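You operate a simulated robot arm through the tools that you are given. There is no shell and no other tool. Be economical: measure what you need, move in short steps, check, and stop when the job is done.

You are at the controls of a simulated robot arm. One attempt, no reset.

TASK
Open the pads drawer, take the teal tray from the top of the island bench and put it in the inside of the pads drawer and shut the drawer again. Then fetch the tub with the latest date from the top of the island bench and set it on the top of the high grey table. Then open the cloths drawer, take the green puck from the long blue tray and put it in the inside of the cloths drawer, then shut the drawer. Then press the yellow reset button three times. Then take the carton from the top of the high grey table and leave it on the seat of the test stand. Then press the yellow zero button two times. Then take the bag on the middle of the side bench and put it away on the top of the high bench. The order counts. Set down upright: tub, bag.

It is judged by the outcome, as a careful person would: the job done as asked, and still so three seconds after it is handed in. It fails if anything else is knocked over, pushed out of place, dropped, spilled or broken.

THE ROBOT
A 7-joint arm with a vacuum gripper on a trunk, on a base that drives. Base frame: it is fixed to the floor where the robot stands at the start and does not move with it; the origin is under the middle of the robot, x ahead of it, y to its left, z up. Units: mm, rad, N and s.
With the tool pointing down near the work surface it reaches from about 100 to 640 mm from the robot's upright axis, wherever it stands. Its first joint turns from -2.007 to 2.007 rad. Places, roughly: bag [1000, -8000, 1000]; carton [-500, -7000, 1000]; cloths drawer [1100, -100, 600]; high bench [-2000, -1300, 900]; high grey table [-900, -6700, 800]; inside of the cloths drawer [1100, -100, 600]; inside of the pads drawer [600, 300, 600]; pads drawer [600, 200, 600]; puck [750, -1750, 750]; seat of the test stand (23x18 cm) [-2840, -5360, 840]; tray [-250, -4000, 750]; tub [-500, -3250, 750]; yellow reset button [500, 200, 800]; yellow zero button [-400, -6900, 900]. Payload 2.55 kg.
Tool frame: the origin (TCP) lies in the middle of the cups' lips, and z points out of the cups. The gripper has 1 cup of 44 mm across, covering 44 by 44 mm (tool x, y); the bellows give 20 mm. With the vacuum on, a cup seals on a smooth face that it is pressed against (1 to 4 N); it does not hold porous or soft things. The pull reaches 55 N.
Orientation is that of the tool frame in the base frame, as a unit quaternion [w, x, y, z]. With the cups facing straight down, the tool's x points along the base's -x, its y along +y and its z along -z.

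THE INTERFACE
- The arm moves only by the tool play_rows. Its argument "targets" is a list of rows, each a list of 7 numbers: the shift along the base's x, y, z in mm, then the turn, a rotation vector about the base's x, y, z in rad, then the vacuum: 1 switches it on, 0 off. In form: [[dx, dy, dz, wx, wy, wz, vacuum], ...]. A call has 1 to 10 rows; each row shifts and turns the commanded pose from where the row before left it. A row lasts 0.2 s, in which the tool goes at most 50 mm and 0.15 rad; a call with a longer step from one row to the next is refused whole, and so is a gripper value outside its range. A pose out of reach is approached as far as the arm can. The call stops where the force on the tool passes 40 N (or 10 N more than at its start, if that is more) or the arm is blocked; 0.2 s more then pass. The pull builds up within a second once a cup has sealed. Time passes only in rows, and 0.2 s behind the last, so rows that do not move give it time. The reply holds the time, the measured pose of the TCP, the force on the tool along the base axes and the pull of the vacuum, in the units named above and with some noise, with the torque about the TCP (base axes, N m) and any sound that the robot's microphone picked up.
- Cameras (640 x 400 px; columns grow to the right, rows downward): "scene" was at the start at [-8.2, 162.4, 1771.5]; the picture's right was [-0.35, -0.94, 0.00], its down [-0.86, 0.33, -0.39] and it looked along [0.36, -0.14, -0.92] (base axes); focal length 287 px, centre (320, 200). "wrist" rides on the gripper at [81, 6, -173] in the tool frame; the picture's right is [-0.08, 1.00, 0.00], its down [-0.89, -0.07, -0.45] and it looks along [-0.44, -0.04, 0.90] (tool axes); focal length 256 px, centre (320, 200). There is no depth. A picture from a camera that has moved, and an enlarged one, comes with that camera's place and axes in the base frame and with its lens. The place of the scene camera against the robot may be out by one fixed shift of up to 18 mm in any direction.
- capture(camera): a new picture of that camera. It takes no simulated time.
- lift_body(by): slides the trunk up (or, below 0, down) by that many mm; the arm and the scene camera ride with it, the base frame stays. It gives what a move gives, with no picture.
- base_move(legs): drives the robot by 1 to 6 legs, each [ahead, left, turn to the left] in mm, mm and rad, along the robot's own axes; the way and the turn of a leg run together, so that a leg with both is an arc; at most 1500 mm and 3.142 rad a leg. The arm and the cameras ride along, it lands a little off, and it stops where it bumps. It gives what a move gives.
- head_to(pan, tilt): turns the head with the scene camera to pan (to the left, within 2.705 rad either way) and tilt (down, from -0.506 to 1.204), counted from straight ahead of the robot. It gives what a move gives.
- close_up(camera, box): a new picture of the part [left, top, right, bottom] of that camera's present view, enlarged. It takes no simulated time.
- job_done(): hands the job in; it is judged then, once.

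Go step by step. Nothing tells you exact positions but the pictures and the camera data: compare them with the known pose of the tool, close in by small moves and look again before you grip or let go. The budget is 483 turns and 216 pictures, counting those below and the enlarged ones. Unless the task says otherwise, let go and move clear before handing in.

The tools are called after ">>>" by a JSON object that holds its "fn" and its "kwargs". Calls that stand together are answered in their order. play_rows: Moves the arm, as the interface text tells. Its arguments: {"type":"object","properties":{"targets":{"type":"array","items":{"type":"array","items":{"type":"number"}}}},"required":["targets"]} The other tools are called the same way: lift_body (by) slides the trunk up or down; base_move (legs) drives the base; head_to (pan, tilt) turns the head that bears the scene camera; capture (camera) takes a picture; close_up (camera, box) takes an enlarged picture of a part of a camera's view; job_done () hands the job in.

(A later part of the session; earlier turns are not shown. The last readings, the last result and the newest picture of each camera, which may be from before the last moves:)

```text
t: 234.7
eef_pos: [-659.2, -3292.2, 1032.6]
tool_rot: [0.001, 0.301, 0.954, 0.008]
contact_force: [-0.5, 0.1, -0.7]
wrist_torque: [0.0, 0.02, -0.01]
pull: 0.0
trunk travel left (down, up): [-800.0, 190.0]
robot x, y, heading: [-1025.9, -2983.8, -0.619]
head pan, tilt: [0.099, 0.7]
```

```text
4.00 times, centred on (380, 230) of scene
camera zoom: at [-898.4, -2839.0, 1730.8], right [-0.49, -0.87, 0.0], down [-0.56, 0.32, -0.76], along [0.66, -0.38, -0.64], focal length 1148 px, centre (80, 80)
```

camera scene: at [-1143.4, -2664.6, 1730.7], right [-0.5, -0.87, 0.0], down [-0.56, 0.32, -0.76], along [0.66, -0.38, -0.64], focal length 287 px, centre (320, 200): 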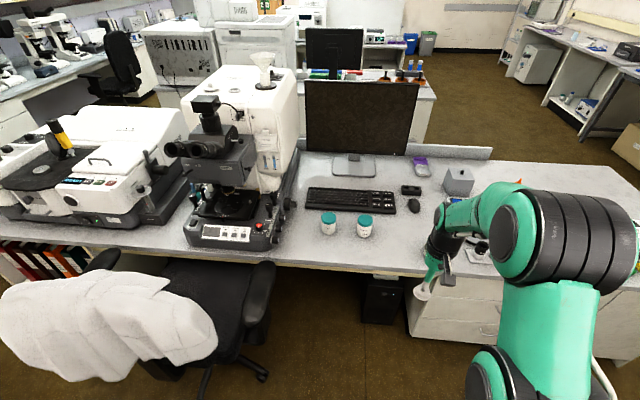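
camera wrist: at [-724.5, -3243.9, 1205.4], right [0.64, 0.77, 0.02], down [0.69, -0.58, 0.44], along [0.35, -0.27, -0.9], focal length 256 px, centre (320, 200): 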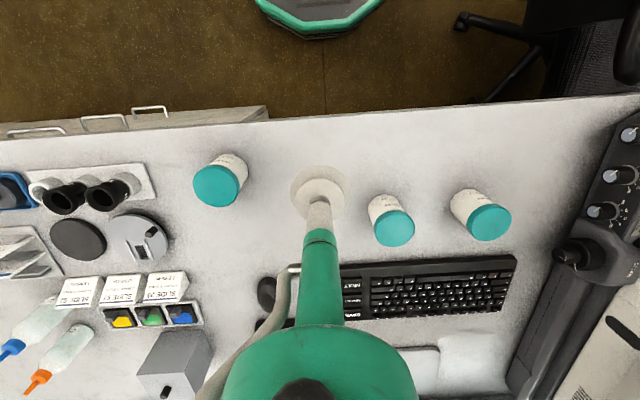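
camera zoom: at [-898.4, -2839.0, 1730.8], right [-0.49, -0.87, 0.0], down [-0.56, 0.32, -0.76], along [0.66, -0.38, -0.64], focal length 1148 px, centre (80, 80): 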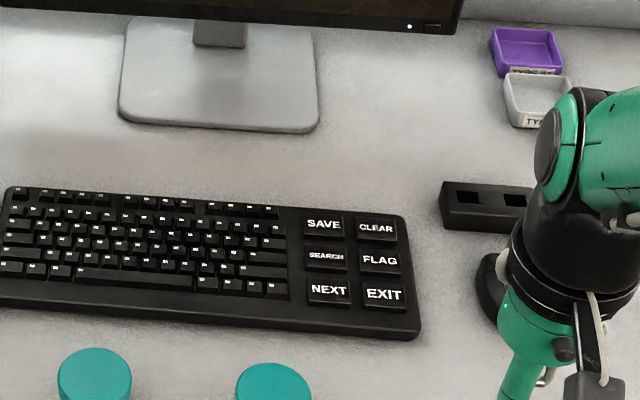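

>>> {"fn": "close_up", "kwargs": {"camera": "wrist", "box": [360, 180, 520, 250]}}

>>> {"fn": "close_up", "kwargs": {"camera": "wrist", "box": [180, 140, 276, 212]}}

>>> {"fn": "close_up", "kwargs": {"camera": "scene", "box": [300, 255, 430, 340]}}

```text
4.00 times, centred on (440, 215) of wrist
camera zoom: at [-724.5, -3243.9, 1205.4], right [0.64, 0.77, 0.02], down [0.69, -0.58, 0.44], along [0.35, -0.27, -0.9], focal length 1024 px, centre (-160, 140)
```

zoom: 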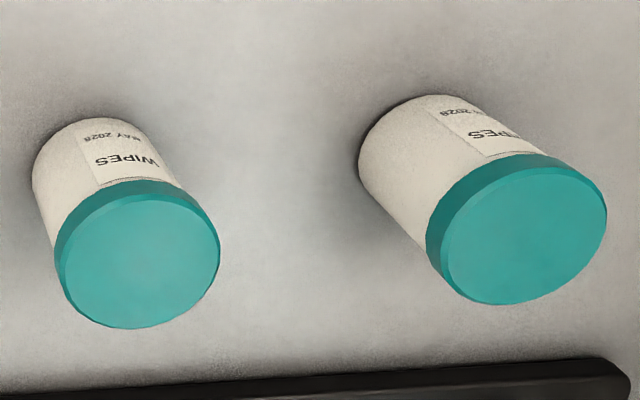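

```text
5.56 times, centred on (228, 176) of wrist
camera zoom: at [-724.5, -3243.9, 1205.4], right [0.64, 0.77, 0.02], down [0.69, -0.58, 0.44], along [0.35, -0.27, -0.9], focal length 1422 px, centre (831, 333)
```

zoom: 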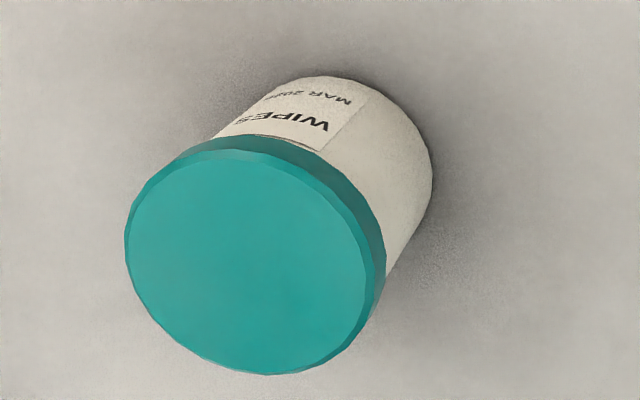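

```text
4.71 times, centred on (365, 298) of scene
camera zoom: at [-898.4, -2839.0, 1730.8], right [-0.49, -0.87, 0.0], down [-0.56, 0.32, -0.76], along [0.66, -0.38, -0.64], focal length 1350 px, centre (108, -259)
```

zoom: 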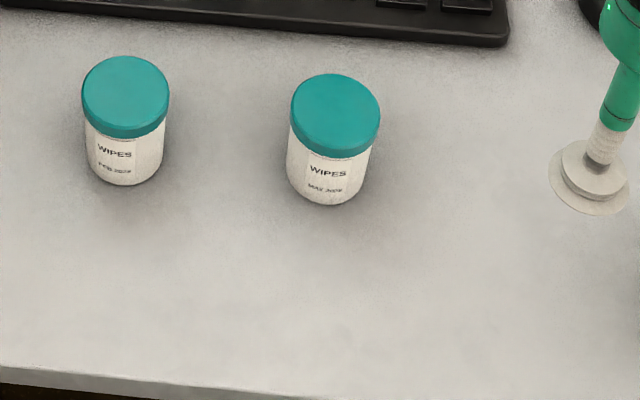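

I can see MAY, FEB and MAR; need the years. Tighter zooms.

>>> {"fn": "close_up", "kwargs": {"camera": "wrist", "box": [374, 204, 410, 226]}}

>>> {"fn": "close_up", "kwargs": {"camera": "wrist", "box": [210, 148, 240, 168]}}

>>> {"fn": "close_up", "kwargs": {"camera": "wrist", "box": [460, 196, 500, 222]}}

>>> {"fn": "close_up", "kwargs": {"camera": "scene", "box": [316, 280, 380, 300]}}

```text
16.00 times, centred on (392, 215) of wrist
camera zoom: at [-724.5, -3243.9, 1205.4], right [0.64, 0.77, 0.02], down [0.69, -0.58, 0.44], along [0.35, -0.27, -0.9], focal length 4096 px, centre (-832, -40)
```

zoom: 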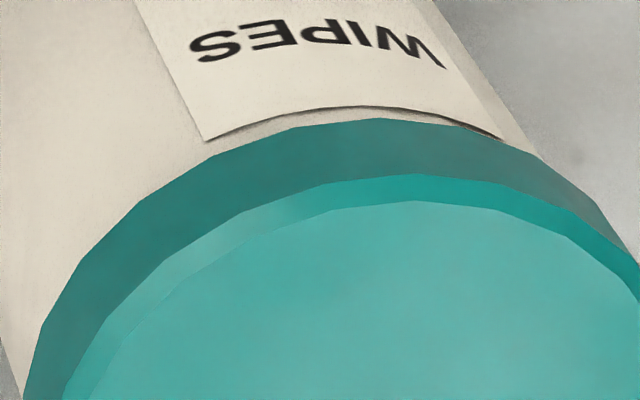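

```text
16.00 times, centred on (225, 158) of wrist
camera zoom: at [-724.5, -3243.9, 1205.4], right [0.64, 0.77, 0.02], down [0.69, -0.58, 0.44], along [0.35, -0.27, -0.9], focal length 4096 px, centre (1840, 872)
```

zoom: 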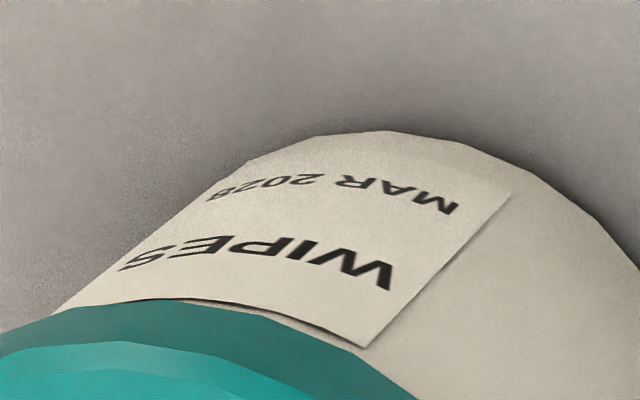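

```text
15.38 times, centred on (480, 209) of wrist
camera zoom: at [-724.5, -3243.9, 1205.4], right [0.64, 0.77, 0.02], down [0.69, -0.58, 0.44], along [0.35, -0.27, -0.9], focal length 3938 px, centre (-2142, 62)
```

zoom: 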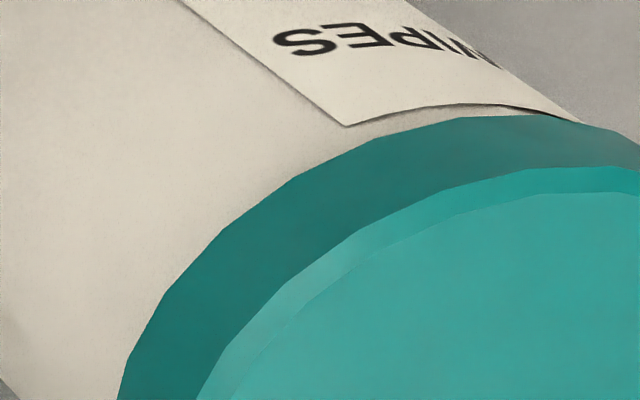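

```text
10.00 times, centred on (348, 290) of scene
camera zoom: at [-898.4, -2839.0, 1730.8], right [-0.49, -0.87, 0.0], down [-0.56, 0.32, -0.76], along [0.66, -0.38, -0.64], focal length 2870 px, centre (40, -700)
```

zoom: 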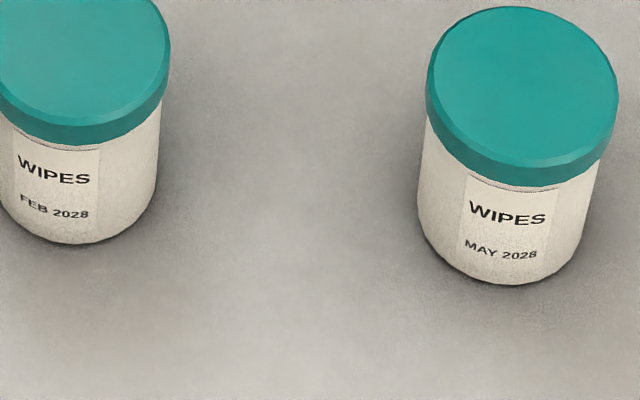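

MAR's last digit decides it. Zooming on that.

>>> {"fn": "close_up", "kwargs": {"camera": "wrist", "box": [216, 154, 226, 160]}}

>>> {"fn": "close_up", "kwargs": {"camera": "wrist", "box": [378, 192, 402, 206]}}

```text
16.00 times, centred on (221, 157) of wrist
camera zoom: at [-724.5, -3243.9, 1205.4], right [0.64, 0.77, 0.02], down [0.69, -0.58, 0.44], along [0.35, -0.27, -0.9], focal length 4096 px, centre (1904, 888)
```

zoom: 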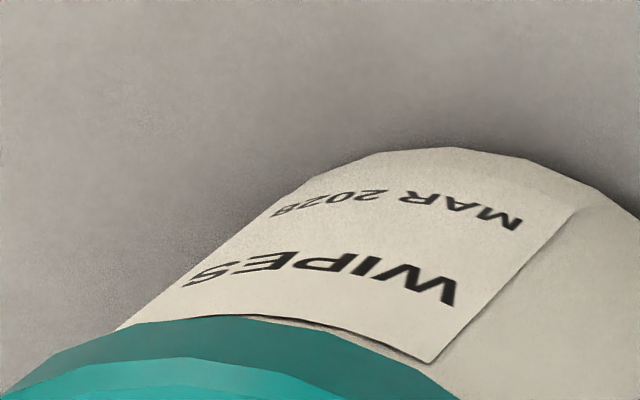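

```text
16.00 times, centred on (390, 199) of wrist
camera zoom: at [-724.5, -3243.9, 1205.4], right [0.64, 0.77, 0.02], down [0.69, -0.58, 0.44], along [0.35, -0.27, -0.9], focal length 4096 px, centre (-800, 216)
```

zoom: 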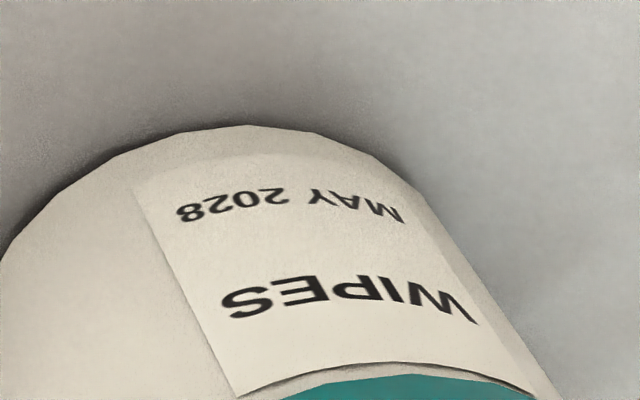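

Ambiguous digit; shifting the wrist to face that tub more squarely.

>>> {"fn": "play_rows", "kwargs": {"targets": [[-27, -40, 0, 0, 0, 0, 0], [-27, -40, 0, 0, 0, 0, 0], [-27, -40, 0, 0, 0, 0, 0], [-27, -40, 0, 0, 0, 0, 0]]}}

>>> {"fn": "capture", "kwargs": {"camera": "wrist"}}

```text
t: 235.7
eef_pos: [-770.8, -3453.8, 1030.6]
tool_rot: [0.001, 0.3, 0.954, 0.009]
contact_force: [0.6, -0.5, -1.0]
wrist_torque: [0.02, -0.01, 0.0]
pull: 0.0
trunk travel left (down, up): [-800.0, 190.0]
robot x, y, heading: [-1021.6, -2981.3, -0.617]
head pan, tilt: [0.099, 0.7]
```

```text
141 pictures are left
camera wrist: at [-835.5, -3405.9, 1204.4], right [0.64, 0.77, 0.02], down [0.69, -0.58, 0.44], along [0.35, -0.27, -0.9], focal length 256 px, centre (320, 200)
```

wrist: 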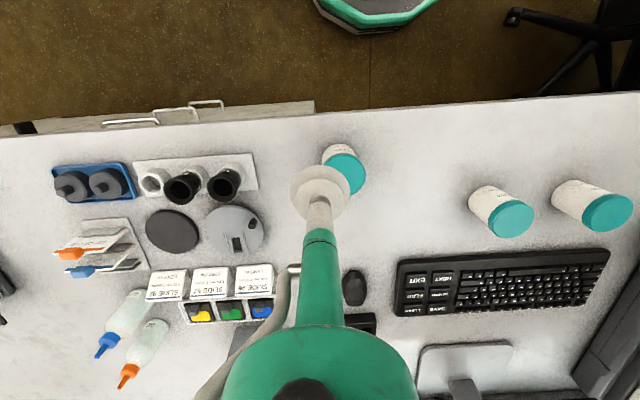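

>>> {"fn": "close_up", "kwargs": {"camera": "wrist", "box": [322, 142, 354, 162]}}

```text
16.00 times, centred on (338, 152) of wrist
camera zoom: at [-835.5, -3405.9, 1204.4], right [0.64, 0.77, 0.02], down [0.69, -0.58, 0.44], along [0.35, -0.27, -0.9], focal length 4096 px, centre (32, 968)
```

zoom: 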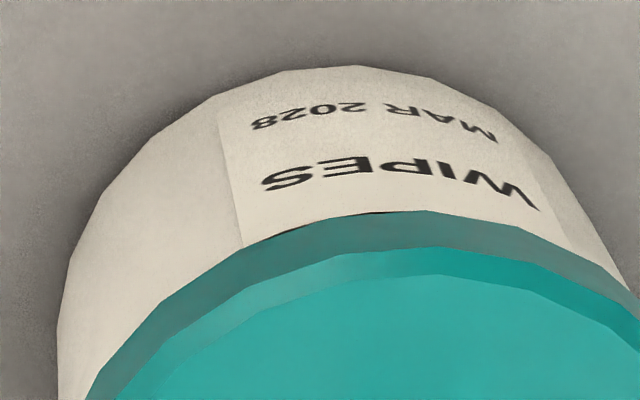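

All are 2028, so MAY 2028 is latest: lid top at about (-456, -3293, 835). I'll move the base in and go above it.

>>> {"fn": "base_move", "kwargs": {"legs": [[90, 0, 0]]}}

>>> {"fn": "play_rows", "kwargs": {"targets": [[34, 30, 0, -0.016, 0.007, 0, 0], [34, 30, 0, 0, 0, 0, 0], [34, 30, 0, 0, 0, 0, 0], [34, 30, 0, 0, 0, 0, 0], [34, 30, 0, 0, 0, 0, 0], [34, 30, 0, 0, 0, 0, 0], [34, 30, 0, 0, 0, 0, 0]]}}

>>> {"fn": "capture", "kwargs": {"camera": "wrist"}}

```text
t: 236.8
eef_pos: [-695.4, -3506.2, 1031.7]
tool_rot: [0.001, 0.3, 0.954, 0.007]
contact_force: [-0.4, 0.5, -0.3]
wrist_torque: [0.03, 0.0, 0.01]
pull: 0.0
trunk travel left (down, up): [-800.0, 190.0]
robot x, y, heading: [-949.1, -3036.1, -0.617]
head pan, tilt: [0.099, 0.7]
```

```text
t: 238.4
eef_pos: [-457.2, -3297.1, 1031.4]
tool_rot: [-0.001, 0.3, 0.954, 0.0]
contact_force: [-0.3, 0.9, -0.1]
wrist_torque: [0.03, 0.03, -0.01]
pull: 0.1
trunk travel left (down, up): [-800.0, 190.0]
robot x, y, heading: [-950.3, -3037.8, -0.615]
head pan, tilt: [0.099, 0.7]
```

```text
139 pictures are left
camera wrist: at [-519.1, -3245.1, 1204.7], right [0.64, 0.77, 0.0], down [0.69, -0.57, 0.44], along [0.34, -0.28, -0.9], focal length 256 px, centre (320, 200)
```

wrist: 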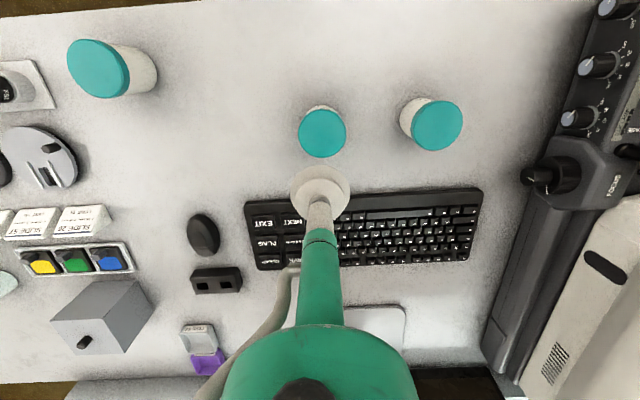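

MAY tub lies directly below (about -459, -3291). Lowering via the trunk, then a check.

>>> {"fn": "play_rows", "kwargs": {"targets": [[-2, 5, 0, 0, 0, 0, 0]]}}

>>> {"fn": "lift_body", "kwargs": {"by": -140}}

>>> {"fn": "capture", "kwargs": {"camera": "wrist"}}

```text
t: 238.8
eef_pos: [-459.3, -3291.8, 1032.6]
tool_rot: [0.0, 0.301, 0.954, -0.001]
contact_force: [-0.2, 1.0, 0.2]
wrist_torque: [0.0, -0.01, -0.03]
pull: 0.0
trunk travel left (down, up): [-800.0, 190.0]
robot x, y, heading: [-946.1, -3038.2, -0.617]
head pan, tilt: [0.099, 0.7]
```

```text
t: 240.5
eef_pos: [-460.2, -3293.6, 892.6]
tool_rot: [0.0, 0.301, 0.954, -0.001]
contact_force: [0.3, 0.6, 0.5]
wrist_torque: [0.02, -0.03, 0.01]
pull: 0.0
trunk travel left (down, up): [-660.0, 330.0]
robot x, y, heading: [-947.6, -3036.1, -0.619]
head pan, tilt: [0.099, 0.7]
```

```text
138 pictures are left
camera wrist: at [-522.8, -3240.7, 1065.6], right [0.64, 0.77, 0.0], down [0.69, -0.57, 0.45], along [0.34, -0.28, -0.9], focal length 256 px, centre (320, 200)
```

wrist: 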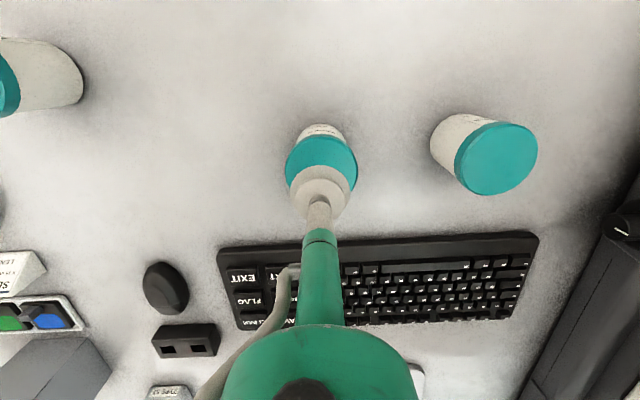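

Aligned. Descending onto the lid with vacuum.

>>> {"fn": "play_rows", "kwargs": {"targets": [[0, 1, -20, 0, 0, 0, 1], [0, 0, -20, 0, 0, 0, 1], [0, 0, -6, 0, 0, 0, 1], [0, 0, -4, 0, 0, 0, 1], [0, 0, -4, 0, 0, 0, 1]]}}

```text
t: 241.7
eef_pos: [-458.9, -3290.9, 844.2]
tool_rot: [0.005, 0.301, 0.954, -0.002]
contact_force: [-5.6, 0.7, 27.5]
wrist_torque: [0.23, 0.39, -0.03]
pull: 54.9
trunk travel left (down, up): [-660.0, 330.0]
robot x, y, heading: [-945.5, -3033.4, -0.614]
head pan, tilt: [0.099, 0.7]
```

Sealed. Lifting the tub.

>>> {"fn": "play_rows", "kwargs": {"targets": [[0, 0, 10, 0, 0, 0, 1], [0, 0, 20, 0, 0, 0, 1], [0, 0, 30, 0, 0, 0, 1], [0, 0, 30, 0, 0, 0, 1]]}}

>>> {"fn": "lift_body", "kwargs": {"by": 230}}

>>> {"fn": "capture", "kwargs": {"camera": "wrist"}}

```text
t: 242.7
eef_pos: [-466.3, -3288.0, 924.6]
tool_rot: [-0.001, 0.301, 0.954, -0.001]
contact_force: [-1.1, -0.1, -2.0]
wrist_torque: [-0.05, -0.1, -0.03]
pull: 55.5
out of reach, approached as far as the arm can: row 4
trunk travel left (down, up): [-660.0, 330.0]
robot x, y, heading: [-950.0, -3036.9, -0.62]
head pan, tilt: [0.099, 0.7]
```

```text
t: 245.1
eef_pos: [-465.4, -3289.0, 1154.3]
tool_rot: [-0.001, 0.301, 0.954, -0.001]
contact_force: [0.4, -0.2, -0.9]
wrist_torque: [0.0, 0.03, 0.0]
pull: 54.9
trunk travel left (down, up): [-890.0, 100.0]
robot x, y, heading: [-947.7, -3035.6, -0.618]
head pan, tilt: [0.099, 0.7]
```

```text
137 pictures are left
camera wrist: at [-528.0, -3236.9, 1326.5], right [0.64, 0.77, 0.0], down [0.69, -0.57, 0.45], along [0.34, -0.28, -0.9], focal length 256 px, centre (320, 200)
```

wrist: 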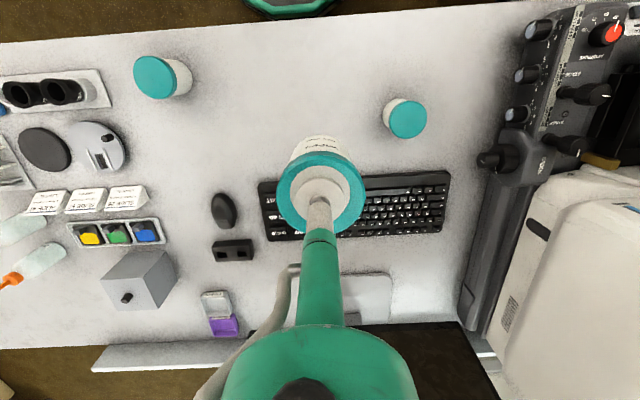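

I have the MAY 2028 tub. Backing out, retracting the arm and driving round to the far-wall tables.

>>> {"fn": "base_move", "kwargs": {"legs": [[-400, 0, 0]]}}

>>> {"fn": "play_rows", "kwargs": {"targets": [[-32, 23, 0, 0, 0, 0, 1], [-32, 23, 0, 0, 0, 0, 1], [-32, 23, 0, 0, 0, 0, 1], [-32, 23, 0, 0, 0, 0, 1]]}}

>>> {"fn": "base_move", "kwargs": {"legs": [[0, -1000, 0], [0, -970, 0], [1300, 0, 0], [1150, 0, 0], [0, 0, -1.57]]}}

>>> {"fn": "head_to", "kwargs": {"pan": 0.0, "tilt": 0.6}}

>>> {"fn": "capture", "kwargs": {"camera": "scene"}}

```text
t: 247.6
eef_pos: [-797.6, -3054.8, 1154.6]
tool_rot: [-0.001, 0.302, 0.953, -0.001]
contact_force: [-0.2, 0.2, -1.0]
wrist_torque: [-0.03, 0.01, -0.01]
pull: 54.8
trunk travel left (down, up): [-890.0, 100.0]
robot x, y, heading: [-1277.8, -2802.0, -0.616]
head pan, tilt: [0.099, 0.7]
```

```text
t: 248.6
eef_pos: [-926.8, -2963.3, 1154.1]
tool_rot: [0.001, 0.302, 0.953, -0.002]
contact_force: [-0.1, -0.1, -0.8]
wrist_torque: [0.0, 0.0, 0.03]
pull: 55.1
trunk travel left (down, up): [-890.0, 100.0]
robot x, y, heading: [-1275.9, -2796.8, -0.618]
head pan, tilt: [0.099, 0.7]
```

```text
t: 273.7
eef_pos: [-632.5, -6172.2, 1153.4]
tool_rot: [-0.001, 0.888, 0.46, -0.001]
contact_force: [0.0, 0.8, -1.1]
wrist_torque: [0.03, 0.01, -0.02]
pull: 54.3
trunk travel left (down, up): [-890.0, 100.0]
robot x, y, heading: [-465.3, -5815.9, -2.189]
head pan, tilt: [0.099, 0.7]
```

```text
t: 274.3
eef_pos: [-633.6, -6170.2, 1154.1]
tool_rot: [0.0, 0.888, 0.46, 0.0]
contact_force: [0.9, -0.2, -1.5]
wrist_torque: [0.01, 0.02, -0.01]
pull: 55.0
trunk travel left (down, up): [-890.0, 100.0]
robot x, y, heading: [-471.2, -5813.7, -2.194]
head pan, tilt: [0.0, 0.6]
```

```text
136 pictures are left
camera scene: at [-343.1, -5935.3, 1829.4], right [-0.81, 0.58, 0.0], down [0.33, 0.46, -0.82], along [-0.48, -0.67, -0.57], focal length 287 px, centre (320, 200)
```

scene: 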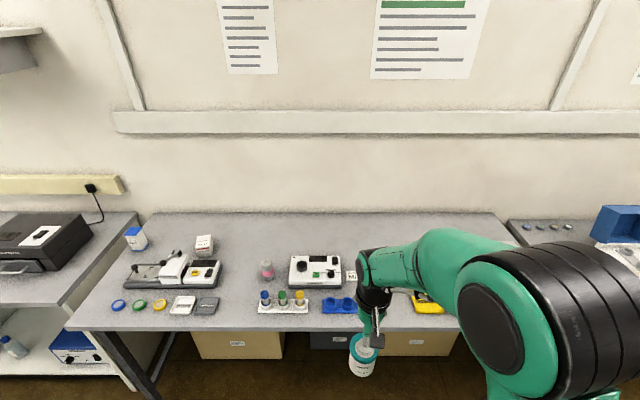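

I'm facing the table. Zooming to identify the carton, the zero button and free space.

>>> {"fn": "close_up", "kwargs": {"camera": "scene", "box": [80, 210, 290, 340]}}

>>> {"fn": "close_up", "kwargs": {"camera": "scene", "box": [240, 200, 480, 350]}}

```text
3.05 times, centred on (185, 275) of scene
camera zoom: at [-343.1, -5935.3, 1829.4], right [-0.81, 0.58, 0.0], down [0.33, 0.46, -0.82], along [-0.48, -0.67, -0.57], focal length 875 px, centre (731, -29)
```

zoom: 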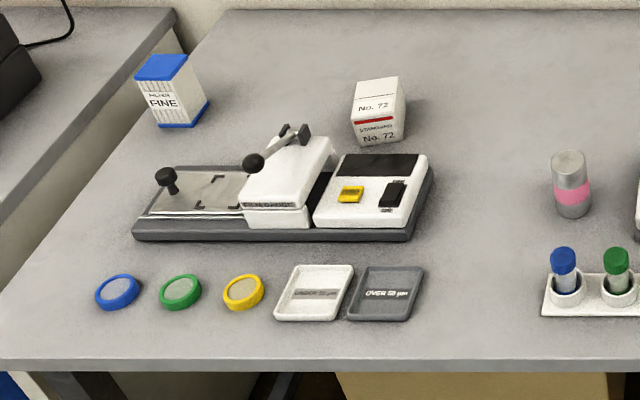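

```text
2.67 times, centred on (360, 275) of scene
camera zoom: at [-343.1, -5935.3, 1829.4], right [-0.81, 0.58, 0.0], down [0.33, 0.46, -0.82], along [-0.48, -0.67, -0.57], focal length 765 px, centre (213, 0)
```

zoom: 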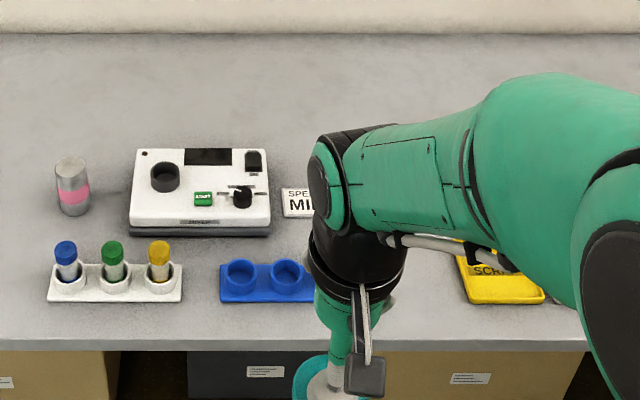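

The "No. 72" box near (-483, -7059) matches the carton; the zero button is at about (-397, -6905, 900). I'll set the tub in the clear spot near (-520, -6745), so I move the base opposite.

>>> {"fn": "base_move", "kwargs": {"legs": [[0, 450, 0], [270, 0, 0]]}}

>>> {"fn": "capture", "kwargs": {"camera": "wrist"}}

>>> {"fn": "head_to", "kwargs": {"pan": 0.2, "tilt": 0.85}}

>>> {"fn": "capture", "kwargs": {"camera": "scene"}}

```text
t: 278.6
eef_pos: [-424.2, -6653.8, 1153.3]
tool_rot: [-0.001, 0.887, 0.462, 0.0]
contact_force: [0.5, -0.8, -1.0]
wrist_torque: [-0.02, -0.01, -0.03]
pull: 54.8
trunk travel left (down, up): [-890.0, 100.0]
robot x, y, heading: [-260.8, -6296.8, -2.192]
head pan, tilt: [0.0, 0.6]
```

```text
133 pictures are left
camera wrist: at [-372.7, -6590.6, 1326.4], right [0.77, -0.64, 0.0], down [-0.57, -0.69, 0.45], along [-0.28, -0.34, -0.9], focal length 256 px, centre (320, 200)
```

wrist: 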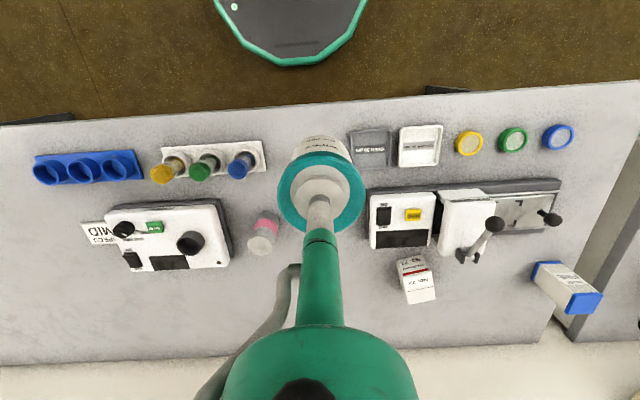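

```text
t: 279.3
eef_pos: [-424.2, -6651.8, 1153.9]
tool_rot: [-0.001, 0.887, 0.462, -0.001]
contact_force: [0.6, 1.2, -0.6]
wrist_torque: [0.0, 0.02, 0.03]
pull: 54.9
trunk travel left (down, up): [-890.0, 100.0]
robot x, y, heading: [-261.5, -6296.5, -2.185]
head pan, tilt: [0.201, 0.85]
```

```text
132 pictures are left
camera scene: at [-115.6, -6415.3, 1808.6], right [-0.91, 0.41, 0.0], down [0.3, 0.69, -0.66], along [-0.27, -0.6, -0.75], focal length 287 px, centre (320, 200)
```

scene: 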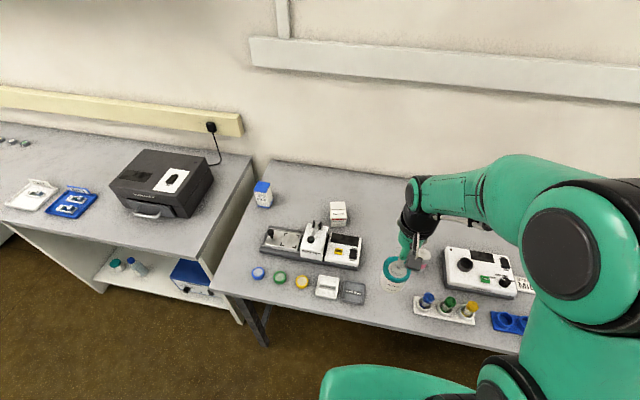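

The gap centre is about (-519, -6744). Moving there and lowering in stages.

>>> {"fn": "play_rows", "kwargs": {"targets": [[-32, -31, 0, 0, 0, 0, 1], [-32, -31, 0, 0, 0, 0, 1], [-31, -30, 0, 0, 0, 0, 1]]}}

>>> {"fn": "lift_body", "kwargs": {"by": -130}}

>>> {"fn": "capture", "kwargs": {"camera": "wrist"}}

>>> {"fn": "close_up", "kwargs": {"camera": "scene", "box": [230, 160, 550, 360]}}

```text
t: 280.1
eef_pos: [-519.9, -6746.1, 1154.0]
tool_rot: [-0.002, 0.887, 0.462, 0.0]
contact_force: [-1.3, -0.7, -1.2]
wrist_torque: [0.02, 0.01, -0.01]
pull: 55.0
trunk travel left (down, up): [-890.0, 100.0]
robot x, y, heading: [-261.9, -6296.5, -2.186]
head pan, tilt: [0.201, 0.85]
```

```text
t: 281.7
eef_pos: [-519.2, -6743.6, 1023.9]
tool_rot: [0.0, 0.887, 0.462, 0.0]
contact_force: [-0.9, 0.5, -1.3]
wrist_torque: [-0.01, 0.0, 0.03]
pull: 54.8
trunk travel left (down, up): [-760.0, 230.0]
robot x, y, heading: [-263.2, -6298.5, -2.192]
head pan, tilt: [0.201, 0.85]
```

```text
131 pictures are left
camera wrist: at [-466.9, -6682.4, 1197.2], right [0.77, -0.64, 0.0], down [-0.57, -0.69, 0.45], along [-0.28, -0.34, -0.89], focal length 256 px, centre (320, 200)
```

wrist: 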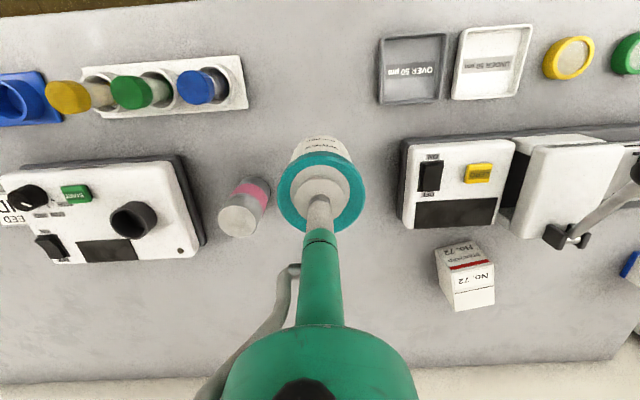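

```text
2.00 times, centred on (390, 260) of scene
camera zoom: at [-115.7, -6415.4, 1678.6], right [-0.91, 0.4, 0.0], down [0.3, 0.69, -0.66], along [-0.27, -0.6, -0.75], focal length 574 px, centre (180, 80)
```

zoom: 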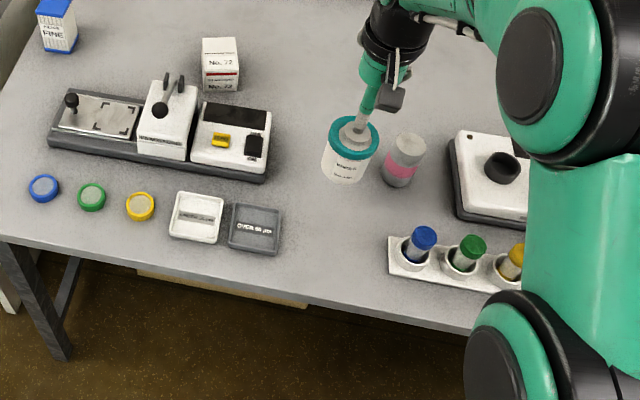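

Good clearance. Lowering to the tabletop.

>>> {"fn": "play_rows", "kwargs": {"targets": [[0, 0, -20, 0, 0, 0, 1], [0, 0, -20, 0, 0, 0, 1], [0, 0, -10, 0, 0, 0, 1], [0, 0, -6, 0, 0, 0, 1], [0, 0, -6, 0, 0, 0, 1]]}}

>>> {"fn": "capture", "kwargs": {"camera": "wrist"}}

```text
t: 282.9
eef_pos: [-517.8, -6746.2, 961.0]
tool_rot: [0.0, 0.887, 0.462, 0.0]
contact_force: [-0.1, 0.1, -1.1]
wrist_torque: [0.02, -0.01, 0.0]
pull: 54.8
trunk travel left (down, up): [-760.0, 230.0]
robot x, y, heading: [-258.8, -6294.5, -2.186]
head pan, tilt: [0.201, 0.85]
```

```text
129 pictures are left
camera wrist: at [-467.2, -6682.6, 1134.2], right [0.77, -0.64, 0.0], down [-0.57, -0.69, 0.45], along [-0.28, -0.34, -0.9], focal length 256 px, centre (320, 200)
```

wrist: 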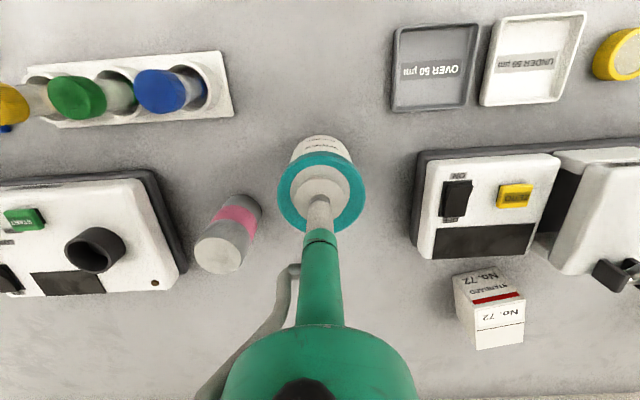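

>>> {"fn": "play_rows", "kwargs": {"targets": [[0, 0, -6, 0, 0, 0, 1], [0, 0, -5, 0, 0, 0, 1], [0, 0, -5, 0, 0, 0, 1], [0, 0, -4, 0, 0, 0, 1]]}}

```text
t: 283.9
eef_pos: [-518.2, -6744.6, 941.1]
tool_rot: [0.0, 0.887, 0.462, -0.002]
contact_force: [0.3, 0.8, -0.7]
wrist_torque: [0.03, 0.0, -0.01]
pull: 54.9
trunk travel left (down, up): [-760.0, 230.0]
robot x, y, heading: [-256.5, -6293.0, -2.192]
head pan, tilt: [0.201, 0.85]
```

>>> {"fn": "play_rows", "kwargs": {"targets": [[0, 0, -4, 0, 0, 0, 1], [0, 0, -4, 0, 0, 0, 1], [0, 0, -3, 0, 0, 0, 1], [0, 0, -3, 0, 0, 0, 1]]}}

```text
t: 284.9
eef_pos: [-518.5, -6745.0, 934.2]
tool_rot: [0.002, 0.887, 0.461, -0.005]
contact_force: [1.9, 5.6, 33.3]
wrist_torque: [0.34, -0.27, 0.02]
pull: 54.9
trunk travel left (down, up): [-760.0, 230.0]
robot x, y, heading: [-258.7, -6299.6, -2.192]
head pan, tilt: [0.201, 0.85]
```

Tub is on the table. Easing pressure, releasing, and rising.

>>> {"fn": "play_rows", "kwargs": {"targets": [[0, 0, 4, 0, 0, 0, 1], [0, 0, 0, 0, 0, 0, 0], [0, 0, 0, 0, 0, 0, 0], [0, 0, 0, 0, 0, 0, 0], [0, 0, 5, 0, 0, 0, 0], [0, 0, 20, 0, 0, 0, 0], [0, 0, 30, 0, 0, 0, 0]]}}

>>> {"fn": "lift_body", "kwargs": {"by": 150}}

>>> {"fn": "capture", "kwargs": {"camera": "wrist"}}

```text
t: 286.5
eef_pos: [-517.6, -6745.4, 987.8]
tool_rot: [-0.001, 0.887, 0.462, 0.0]
contact_force: [0.7, 0.6, -0.4]
wrist_torque: [0.01, -0.01, -0.03]
pull: 0.0
trunk travel left (down, up): [-760.0, 230.0]
robot x, y, heading: [-259.7, -6295.8, -2.183]
head pan, tilt: [0.201, 0.85]
```

```text
t: 288.3
eef_pos: [-518.1, -6745.2, 1138.0]
tool_rot: [-0.001, 0.887, 0.461, 0.0]
contact_force: [0.1, -0.4, 0.5]
wrist_torque: [0.0, -0.02, -0.01]
pull: 0.1
trunk travel left (down, up): [-910.0, 80.0]
robot x, y, heading: [-258.6, -6296.9, -2.189]
head pan, tilt: [0.201, 0.85]
```

```text
128 pictures are left
camera wrist: at [-466.9, -6682.5, 1310.0], right [0.77, -0.64, 0.0], down [-0.57, -0.69, 0.45], along [-0.28, -0.34, -0.9], focal length 256 px, centre (320, 200)
```

wrist: 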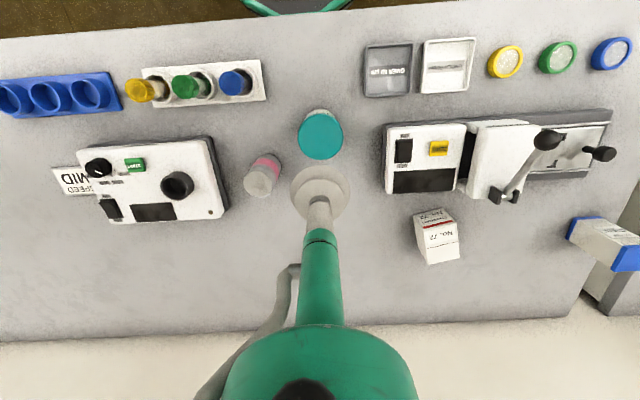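

Tub is set upright. Now heading back to the sink bench for the cloths drawer.

>>> {"fn": "base_move", "kwargs": {"legs": [[-300, 0, 0]]}}

>>> {"fn": "play_rows", "kwargs": {"targets": [[25, 35, 0, 0, 0, 0, 0], [25, 35, 0, 0, 0, 0, 0], [25, 35, 0, 0, 0, 0, 0]]}}

>>> {"fn": "base_move", "kwargs": {"legs": [[0, -1450, 0], [0, -1450, 0], [0, 0, 3.135], [1450, 0, 0], [1450, 0, 0], [900, -200, 0]]}}

>>> {"fn": "head_to", "kwargs": {"pan": -0.2, "tilt": 0.7}}

>>> {"fn": "capture", "kwargs": {"camera": "scene"}}

```text
t: 290.3
eef_pos: [-342.2, -6501.2, 1137.2]
tool_rot: [-0.001, 0.886, 0.463, 0.0]
contact_force: [0.4, 0.2, -0.2]
wrist_torque: [0.0, 0.02, -0.01]
pull: 0.0
trunk travel left (down, up): [-910.0, 80.0]
robot x, y, heading: [-88.6, -6050.6, -2.185]
head pan, tilt: [0.201, 0.85]
```

```text
t: 291.1
eef_pos: [-268.1, -6394.8, 1139.1]
tool_rot: [0.0, 0.886, 0.463, -0.001]
contact_force: [0.2, 0.2, 0.3]
wrist_torque: [-0.05, 0.02, 0.01]
pull: 0.0
trunk travel left (down, up): [-910.0, 80.0]
robot x, y, heading: [-89.4, -6051.6, -2.183]
head pan, tilt: [0.201, 0.85]
```

```text
t: 324.0
eef_pos: [-609.1, -2068.9, 1137.5]
tool_rot: [-0.003, -0.43, 0.903, -0.001]
contact_force: [1.6, 0.5, 0.0]
wrist_torque: [-0.13, 0.09, 0.01]
pull: 0.1
trunk travel left (down, up): [-910.0, 80.0]
robot x, y, heading: [-818.4, -2401.9, 0.883]
head pan, tilt: [0.201, 0.85]
stopped in leg 5: the robot was blocked; the commanded pose is now the measured one
```

```text
t: 324.8
eef_pos: [-614.1, -2073.4, 1139.6]
tool_rot: [0.001, -0.43, 0.903, 0.0]
contact_force: [0.4, -1.3, -0.6]
wrist_torque: [0.02, -0.04, 0.03]
pull: 0.1
trunk travel left (down, up): [-910.0, 80.0]
robot x, y, heading: [-822.2, -2406.1, 0.886]
head pan, tilt: [-0.201, 0.7]
```

```text
127 pictures are left
camera scene: at [-932.3, -2277.0, 1840.8], right [0.63, -0.78, 0.0], down [-0.5, -0.41, -0.77], along [0.59, 0.48, -0.64], focal length 287 px, centre (320, 200)
```

scene: 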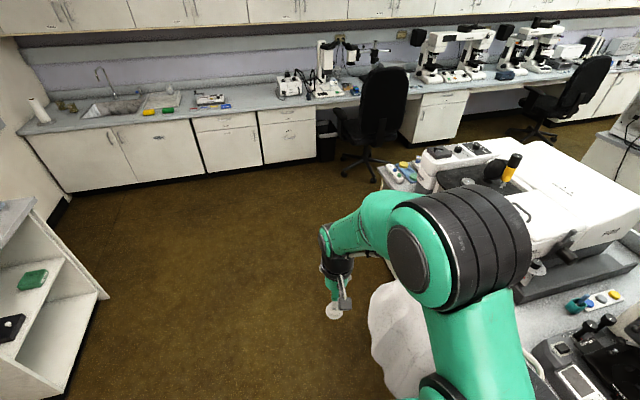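

The base was blocked — likely touching the chair with the towel because of heading drift. I'll ease away and inspect.

>>> {"fn": "base_move", "kwargs": {"legs": [[-60, 60, 0], [0, 250, 0.06]]}}

>>> {"fn": "head_to", "kwargs": {"pan": -1.0, "tilt": 0.8}}

>>> {"fn": "capture", "kwargs": {"camera": "scene"}}

```text
t: 327.3
eef_pos: [-911.1, -1917.0, 1139.1]
tool_rot: [0.0, -0.457, 0.89, -0.001]
contact_force: [-1.0, -0.3, 0.3]
wrist_torque: [-0.01, -0.04, 0.03]
pull: 0.1
trunk travel left (down, up): [-910.0, 80.0]
robot x, y, heading: [-1099.4, -2255.4, 0.943]
head pan, tilt: [-0.201, 0.7]
```

```text
t: 328.4
eef_pos: [-912.7, -1916.6, 1137.6]
tool_rot: [0.0, -0.456, 0.89, -0.001]
contact_force: [0.4, -0.2, -0.3]
wrist_torque: [-0.05, -0.01, 0.0]
pull: 0.0
trunk travel left (down, up): [-910.0, 80.0]
robot x, y, heading: [-1096.8, -2253.5, 0.939]
head pan, tilt: [-1.0, 0.799]
```

```text
126 pictures are left
camera scene: at [-1200.0, -2201.0, 1832.5], right [-0.06, -1.0, 0.0], down [-0.72, 0.04, -0.7], along [0.7, -0.04, -0.72], focal length 287 px, centre (320, 200)
```

scene: 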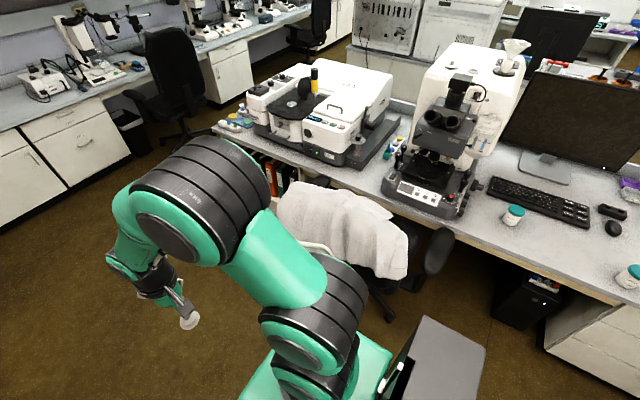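

The chair appears unmoved (armrest within measurement error). Continuing along a safer line to the cloths drawer.

>>> {"fn": "base_move", "kwargs": {"legs": [[1400, 0, 0], [100, -480, 0]]}}

>>> {"fn": "head_to", "kwargs": {"pan": 0.0, "tilt": 0.75}}

>>> {"fn": "capture", "kwargs": {"camera": "scene"}}

```text
t: 337.9
eef_pos: [339.0, -952.6, 1139.8]
tool_rot: [0.0, -0.473, 0.881, -0.002]
contact_force: [-0.3, -1.1, -0.1]
wrist_torque: [0.02, 0.02, -0.01]
pull: 0.1
trunk travel left (down, up): [-910.0, 80.0]
robot x, y, heading: [164.6, -1305.3, 0.979]
head pan, tilt: [-1.0, 0.799]
```

```text
t: 339.2
eef_pos: [337.5, -953.1, 1139.1]
tool_rot: [0.001, -0.473, 0.881, -0.001]
contact_force: [-0.4, 0.2, -0.8]
wrist_torque: [0.01, -0.01, -0.04]
pull: 0.1
trunk travel left (down, up): [-910.0, 80.0]
robot x, y, heading: [166.0, -1301.5, 0.974]
head pan, tilt: [0.0, 0.75]
```

```text
125 pictures are left
camera scene: at [26.3, -1177.5, 1836.5], right [0.83, -0.56, 0.0], down [-0.38, -0.57, -0.73], along [0.41, 0.61, -0.68], focal length 287 px, centre (320, 200)
```

scene: 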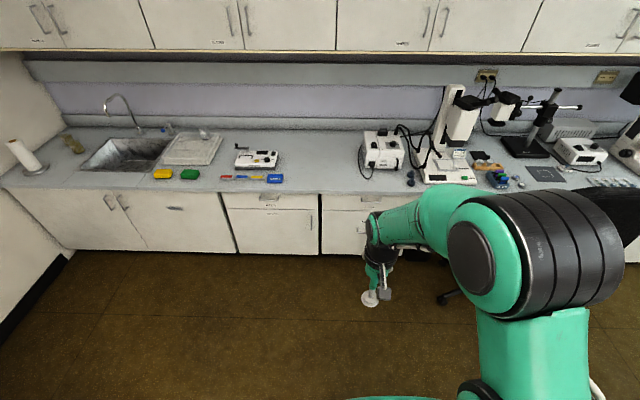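

In position before the cloths drawer unit. Bringing the tool horizontal again.

>>> {"fn": "play_rows", "kwargs": {"targets": [[17, 24, 0, 0.122, -0.087, 0, 0], [17, 24, 0, 0.122, -0.087, 0, 0], [17, 24, 0, 0.122, -0.087, 0, 0], [17, 24, 0, 0.122, -0.087, 0, 0], [17, 24, 0, 0.122, -0.087, 0, 0], [17, 24, 0, 0.122, -0.087, 0, 0], [17, 24, 0, 0.122, -0.087, 0, 0], [17, 24, 0, 0.122, -0.087, 0, 0], [17, 24, 0, 0.122, -0.087, 0, 0], [17, 24, 0, 0.122, -0.087, 0, 0]]}}

>>> {"fn": "play_rows", "kwargs": {"targets": [[10, 14, 5, 0.03, -0.021, 0, 0], [10, 14, 5, 0.03, -0.021, 0, 0]]}}

>>> {"fn": "lift_body", "kwargs": {"by": -400}}

>>> {"fn": "capture", "kwargs": {"camera": "wrist"}}

```text
t: 341.4
eef_pos: [500.8, -748.4, 1135.5]
tool_rot: [0.566, -0.358, 0.696, 0.26]
contact_force: [-0.1, -0.1, -0.5]
wrist_torque: [0.03, 0.0, -0.03]
pull: 0.0
out of reach, approached as far as the arm can: row 4, 5, 10
trunk travel left (down, up): [-910.0, 80.0]
robot x, y, heading: [160.9, -1301.4, 0.977]
head pan, tilt: [0.0, 0.75]
```

```text
t: 342.0
eef_pos: [519.4, -716.8, 1145.7]
tool_rot: [0.606, -0.336, 0.665, 0.277]
contact_force: [0.2, 0.8, -0.1]
wrist_torque: [0.0, -0.02, 0.0]
pull: 0.1
out of reach, approached as far as the arm can: row 2
trunk travel left (down, up): [-910.0, 80.0]
robot x, y, heading: [163.9, -1300.9, 0.981]
head pan, tilt: [0.0, 0.75]
```

```text
t: 345.9
eef_pos: [519.2, -717.9, 747.7]
tool_rot: [0.606, -0.336, 0.666, 0.276]
contact_force: [-0.7, -0.9, -0.9]
wrist_torque: [0.04, -0.02, 0.04]
pull: 0.0
trunk travel left (down, up): [-510.0, 480.0]
robot x, y, heading: [166.1, -1301.8, 0.976]
head pan, tilt: [0.0, 0.75]
```

```text
124 pictures are left
camera wrist: at [403.4, -856.4, 686.4], right [-0.78, 0.63, 0.04], down [-0.19, -0.29, 0.94], along [0.6, 0.72, 0.34], focal length 256 px, centre (320, 200)
```

wrist: 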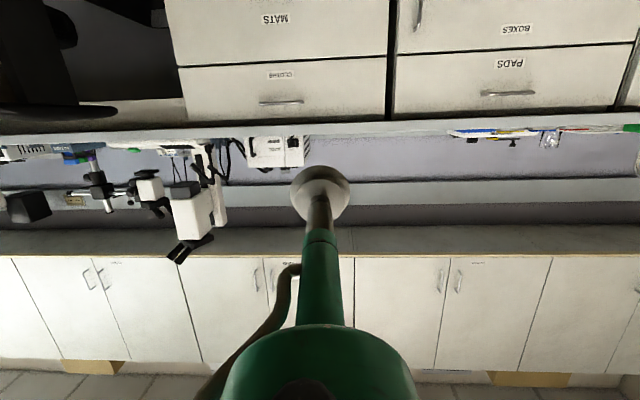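

CLOTHS drawer is confirmed left in this (inverted) view; its handle is near v≈979. I'll level the tool and yaw it square.

>>> {"fn": "play_rows", "kwargs": {"targets": [[6, 8, 5, 0.046, -0.033, 0.028, 0], [6, 8, 5, 0.046, -0.033, 0.028, 0], [3, 4, 0, 0, 0, 0, 0]]}}

```text
t: 346.6
eef_pos: [515.9, -668.4, 763.7]
tool_rot: [0.636, -0.331, 0.626, 0.307]
contact_force: [-0.7, 0.2, -0.2]
wrist_torque: [0.01, -0.01, 0.03]
pull: 0.1
out of reach, approached as far as the arm can: row 1, 2, 3
trunk travel left (down, up): [-510.0, 480.0]
robot x, y, heading: [161.5, -1300.1, 0.977]
head pan, tilt: [0.0, 0.75]
```

Level now. Shifting right ~54 mm, lowering to z≈655 and approaching the face.

>>> {"fn": "base_move", "kwargs": {"legs": [[0, -54, 0], [460, -12, 0]]}}

>>> {"fn": "lift_body", "kwargs": {"by": -109}}

>>> {"fn": "capture", "kwargs": {"camera": "wrist"}}

```text
t: 349.9
eef_pos: [823.7, -327.3, 763.9]
tool_rot: [0.636, -0.331, 0.626, 0.308]
contact_force: [0.2, -0.1, -0.1]
wrist_torque: [-0.03, 0.02, 0.01]
pull: 0.1
trunk travel left (down, up): [-510.0, 480.0]
robot x, y, heading: [477.6, -958.9, 0.98]
head pan, tilt: [0.0, 0.75]
```

```text
t: 351.4
eef_pos: [822.8, -326.6, 655.6]
tool_rot: [0.636, -0.332, 0.625, 0.308]
contact_force: [0.8, 0.4, -0.3]
wrist_torque: [-0.02, 0.02, 0.0]
pull: 0.0
trunk travel left (down, up): [-401.0, 589.0]
robot x, y, heading: [470.7, -958.0, 0.982]
head pan, tilt: [0.0, 0.75]
```

```text
123 pictures are left
camera wrist: at [718.2, -463.9, 575.3], right [-0.8, 0.59, 0.04], down [-0.23, -0.38, 0.9], along [0.55, 0.71, 0.44], focal length 256 px, centre (320, 200)
```

wrist: 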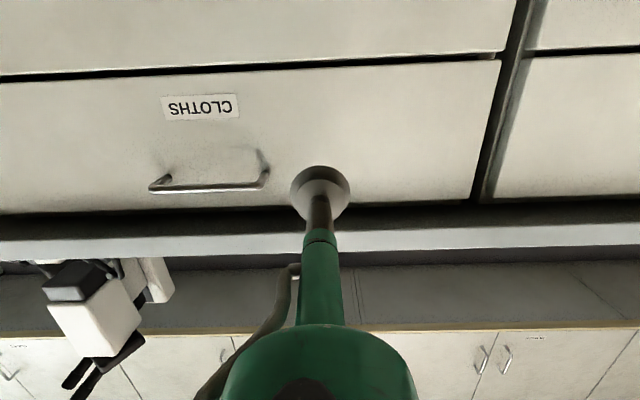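

Aligned beside the CLOTHS handle. Closing the last ~96 mm with vacuum on.

>>> {"fn": "base_move", "kwargs": {"legs": [[72, -2, 0]]}}

>>> {"fn": "play_rows", "kwargs": {"targets": [[3, 4, 0, 0, 0, 0, 1], [3, 4, 0, 0, 0, 0, 1], [3, 4, 0, 0, 0, 0, 1], [3, 4, 0, 0, 0, 0, 1], [2, 3, 0, 0, 0, 0, 1]]}}

```text
t: 352.4
eef_pos: [864.7, -270.6, 655.1]
tool_rot: [0.636, -0.331, 0.626, 0.307]
contact_force: [0.5, 0.0, 0.0]
wrist_torque: [-0.02, -0.01, 0.0]
pull: 0.0
trunk travel left (down, up): [-401.0, 589.0]
robot x, y, heading: [516.3, -901.9, 0.981]
head pan, tilt: [0.0, 0.75]
```

```text
t: 353.6
eef_pos: [877.6, -251.1, 658.4]
tool_rot: [0.637, -0.33, 0.625, 0.308]
contact_force: [-0.1, 2.2, 3.5]
wrist_torque: [0.15, 0.34, 0.3]
pull: 54.6
trunk travel left (down, up): [-401.0, 589.0]
robot x, y, heading: [511.1, -905.2, 0.979]
head pan, tilt: [0.0, 0.75]
```

Sealed. Pulling the cloths drawer open.

>>> {"fn": "base_move", "kwargs": {"legs": [[-110, 4, 0], [-110, 4, 0]]}}

>>> {"fn": "base_move", "kwargs": {"legs": [[-110, 4, 0]]}}

>>> {"fn": "capture", "kwargs": {"camera": "scene"}}

```text
t: 355.5
eef_pos: [749.4, -428.9, 657.5]
tool_rot: [0.637, -0.331, 0.624, 0.307]
contact_force: [1.0, 0.3, 10.7]
wrist_torque: [-0.09, 0.0, 0.24]
pull: 55.1
trunk travel left (down, up): [-401.0, 589.0]
robot x, y, heading: [384.2, -1083.9, 0.98]
head pan, tilt: [0.0, 0.75]
```

```text
t: 356.7
eef_pos: [684.1, -518.7, 657.6]
tool_rot: [0.638, -0.331, 0.624, 0.307]
contact_force: [-3.8, 2.6, 2.3]
wrist_torque: [0.12, 0.37, 0.19]
pull: 54.8
trunk travel left (down, up): [-401.0, 589.0]
robot x, y, heading: [318.6, -1170.2, 0.98]
head pan, tilt: [0.0, 0.75]
```

```text
122 pictures are left
camera scene: at [182.1, -1048.9, 1327.5], right [0.83, -0.56, 0.0], down [-0.38, -0.57, -0.73], along [0.41, 0.61, -0.68], focal length 287 px, centre (320, 200)
```

scene: 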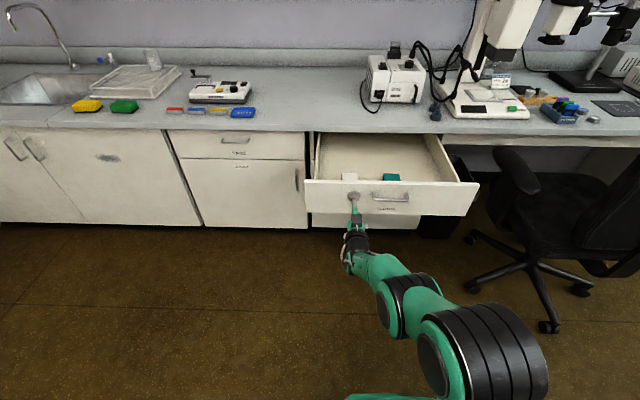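

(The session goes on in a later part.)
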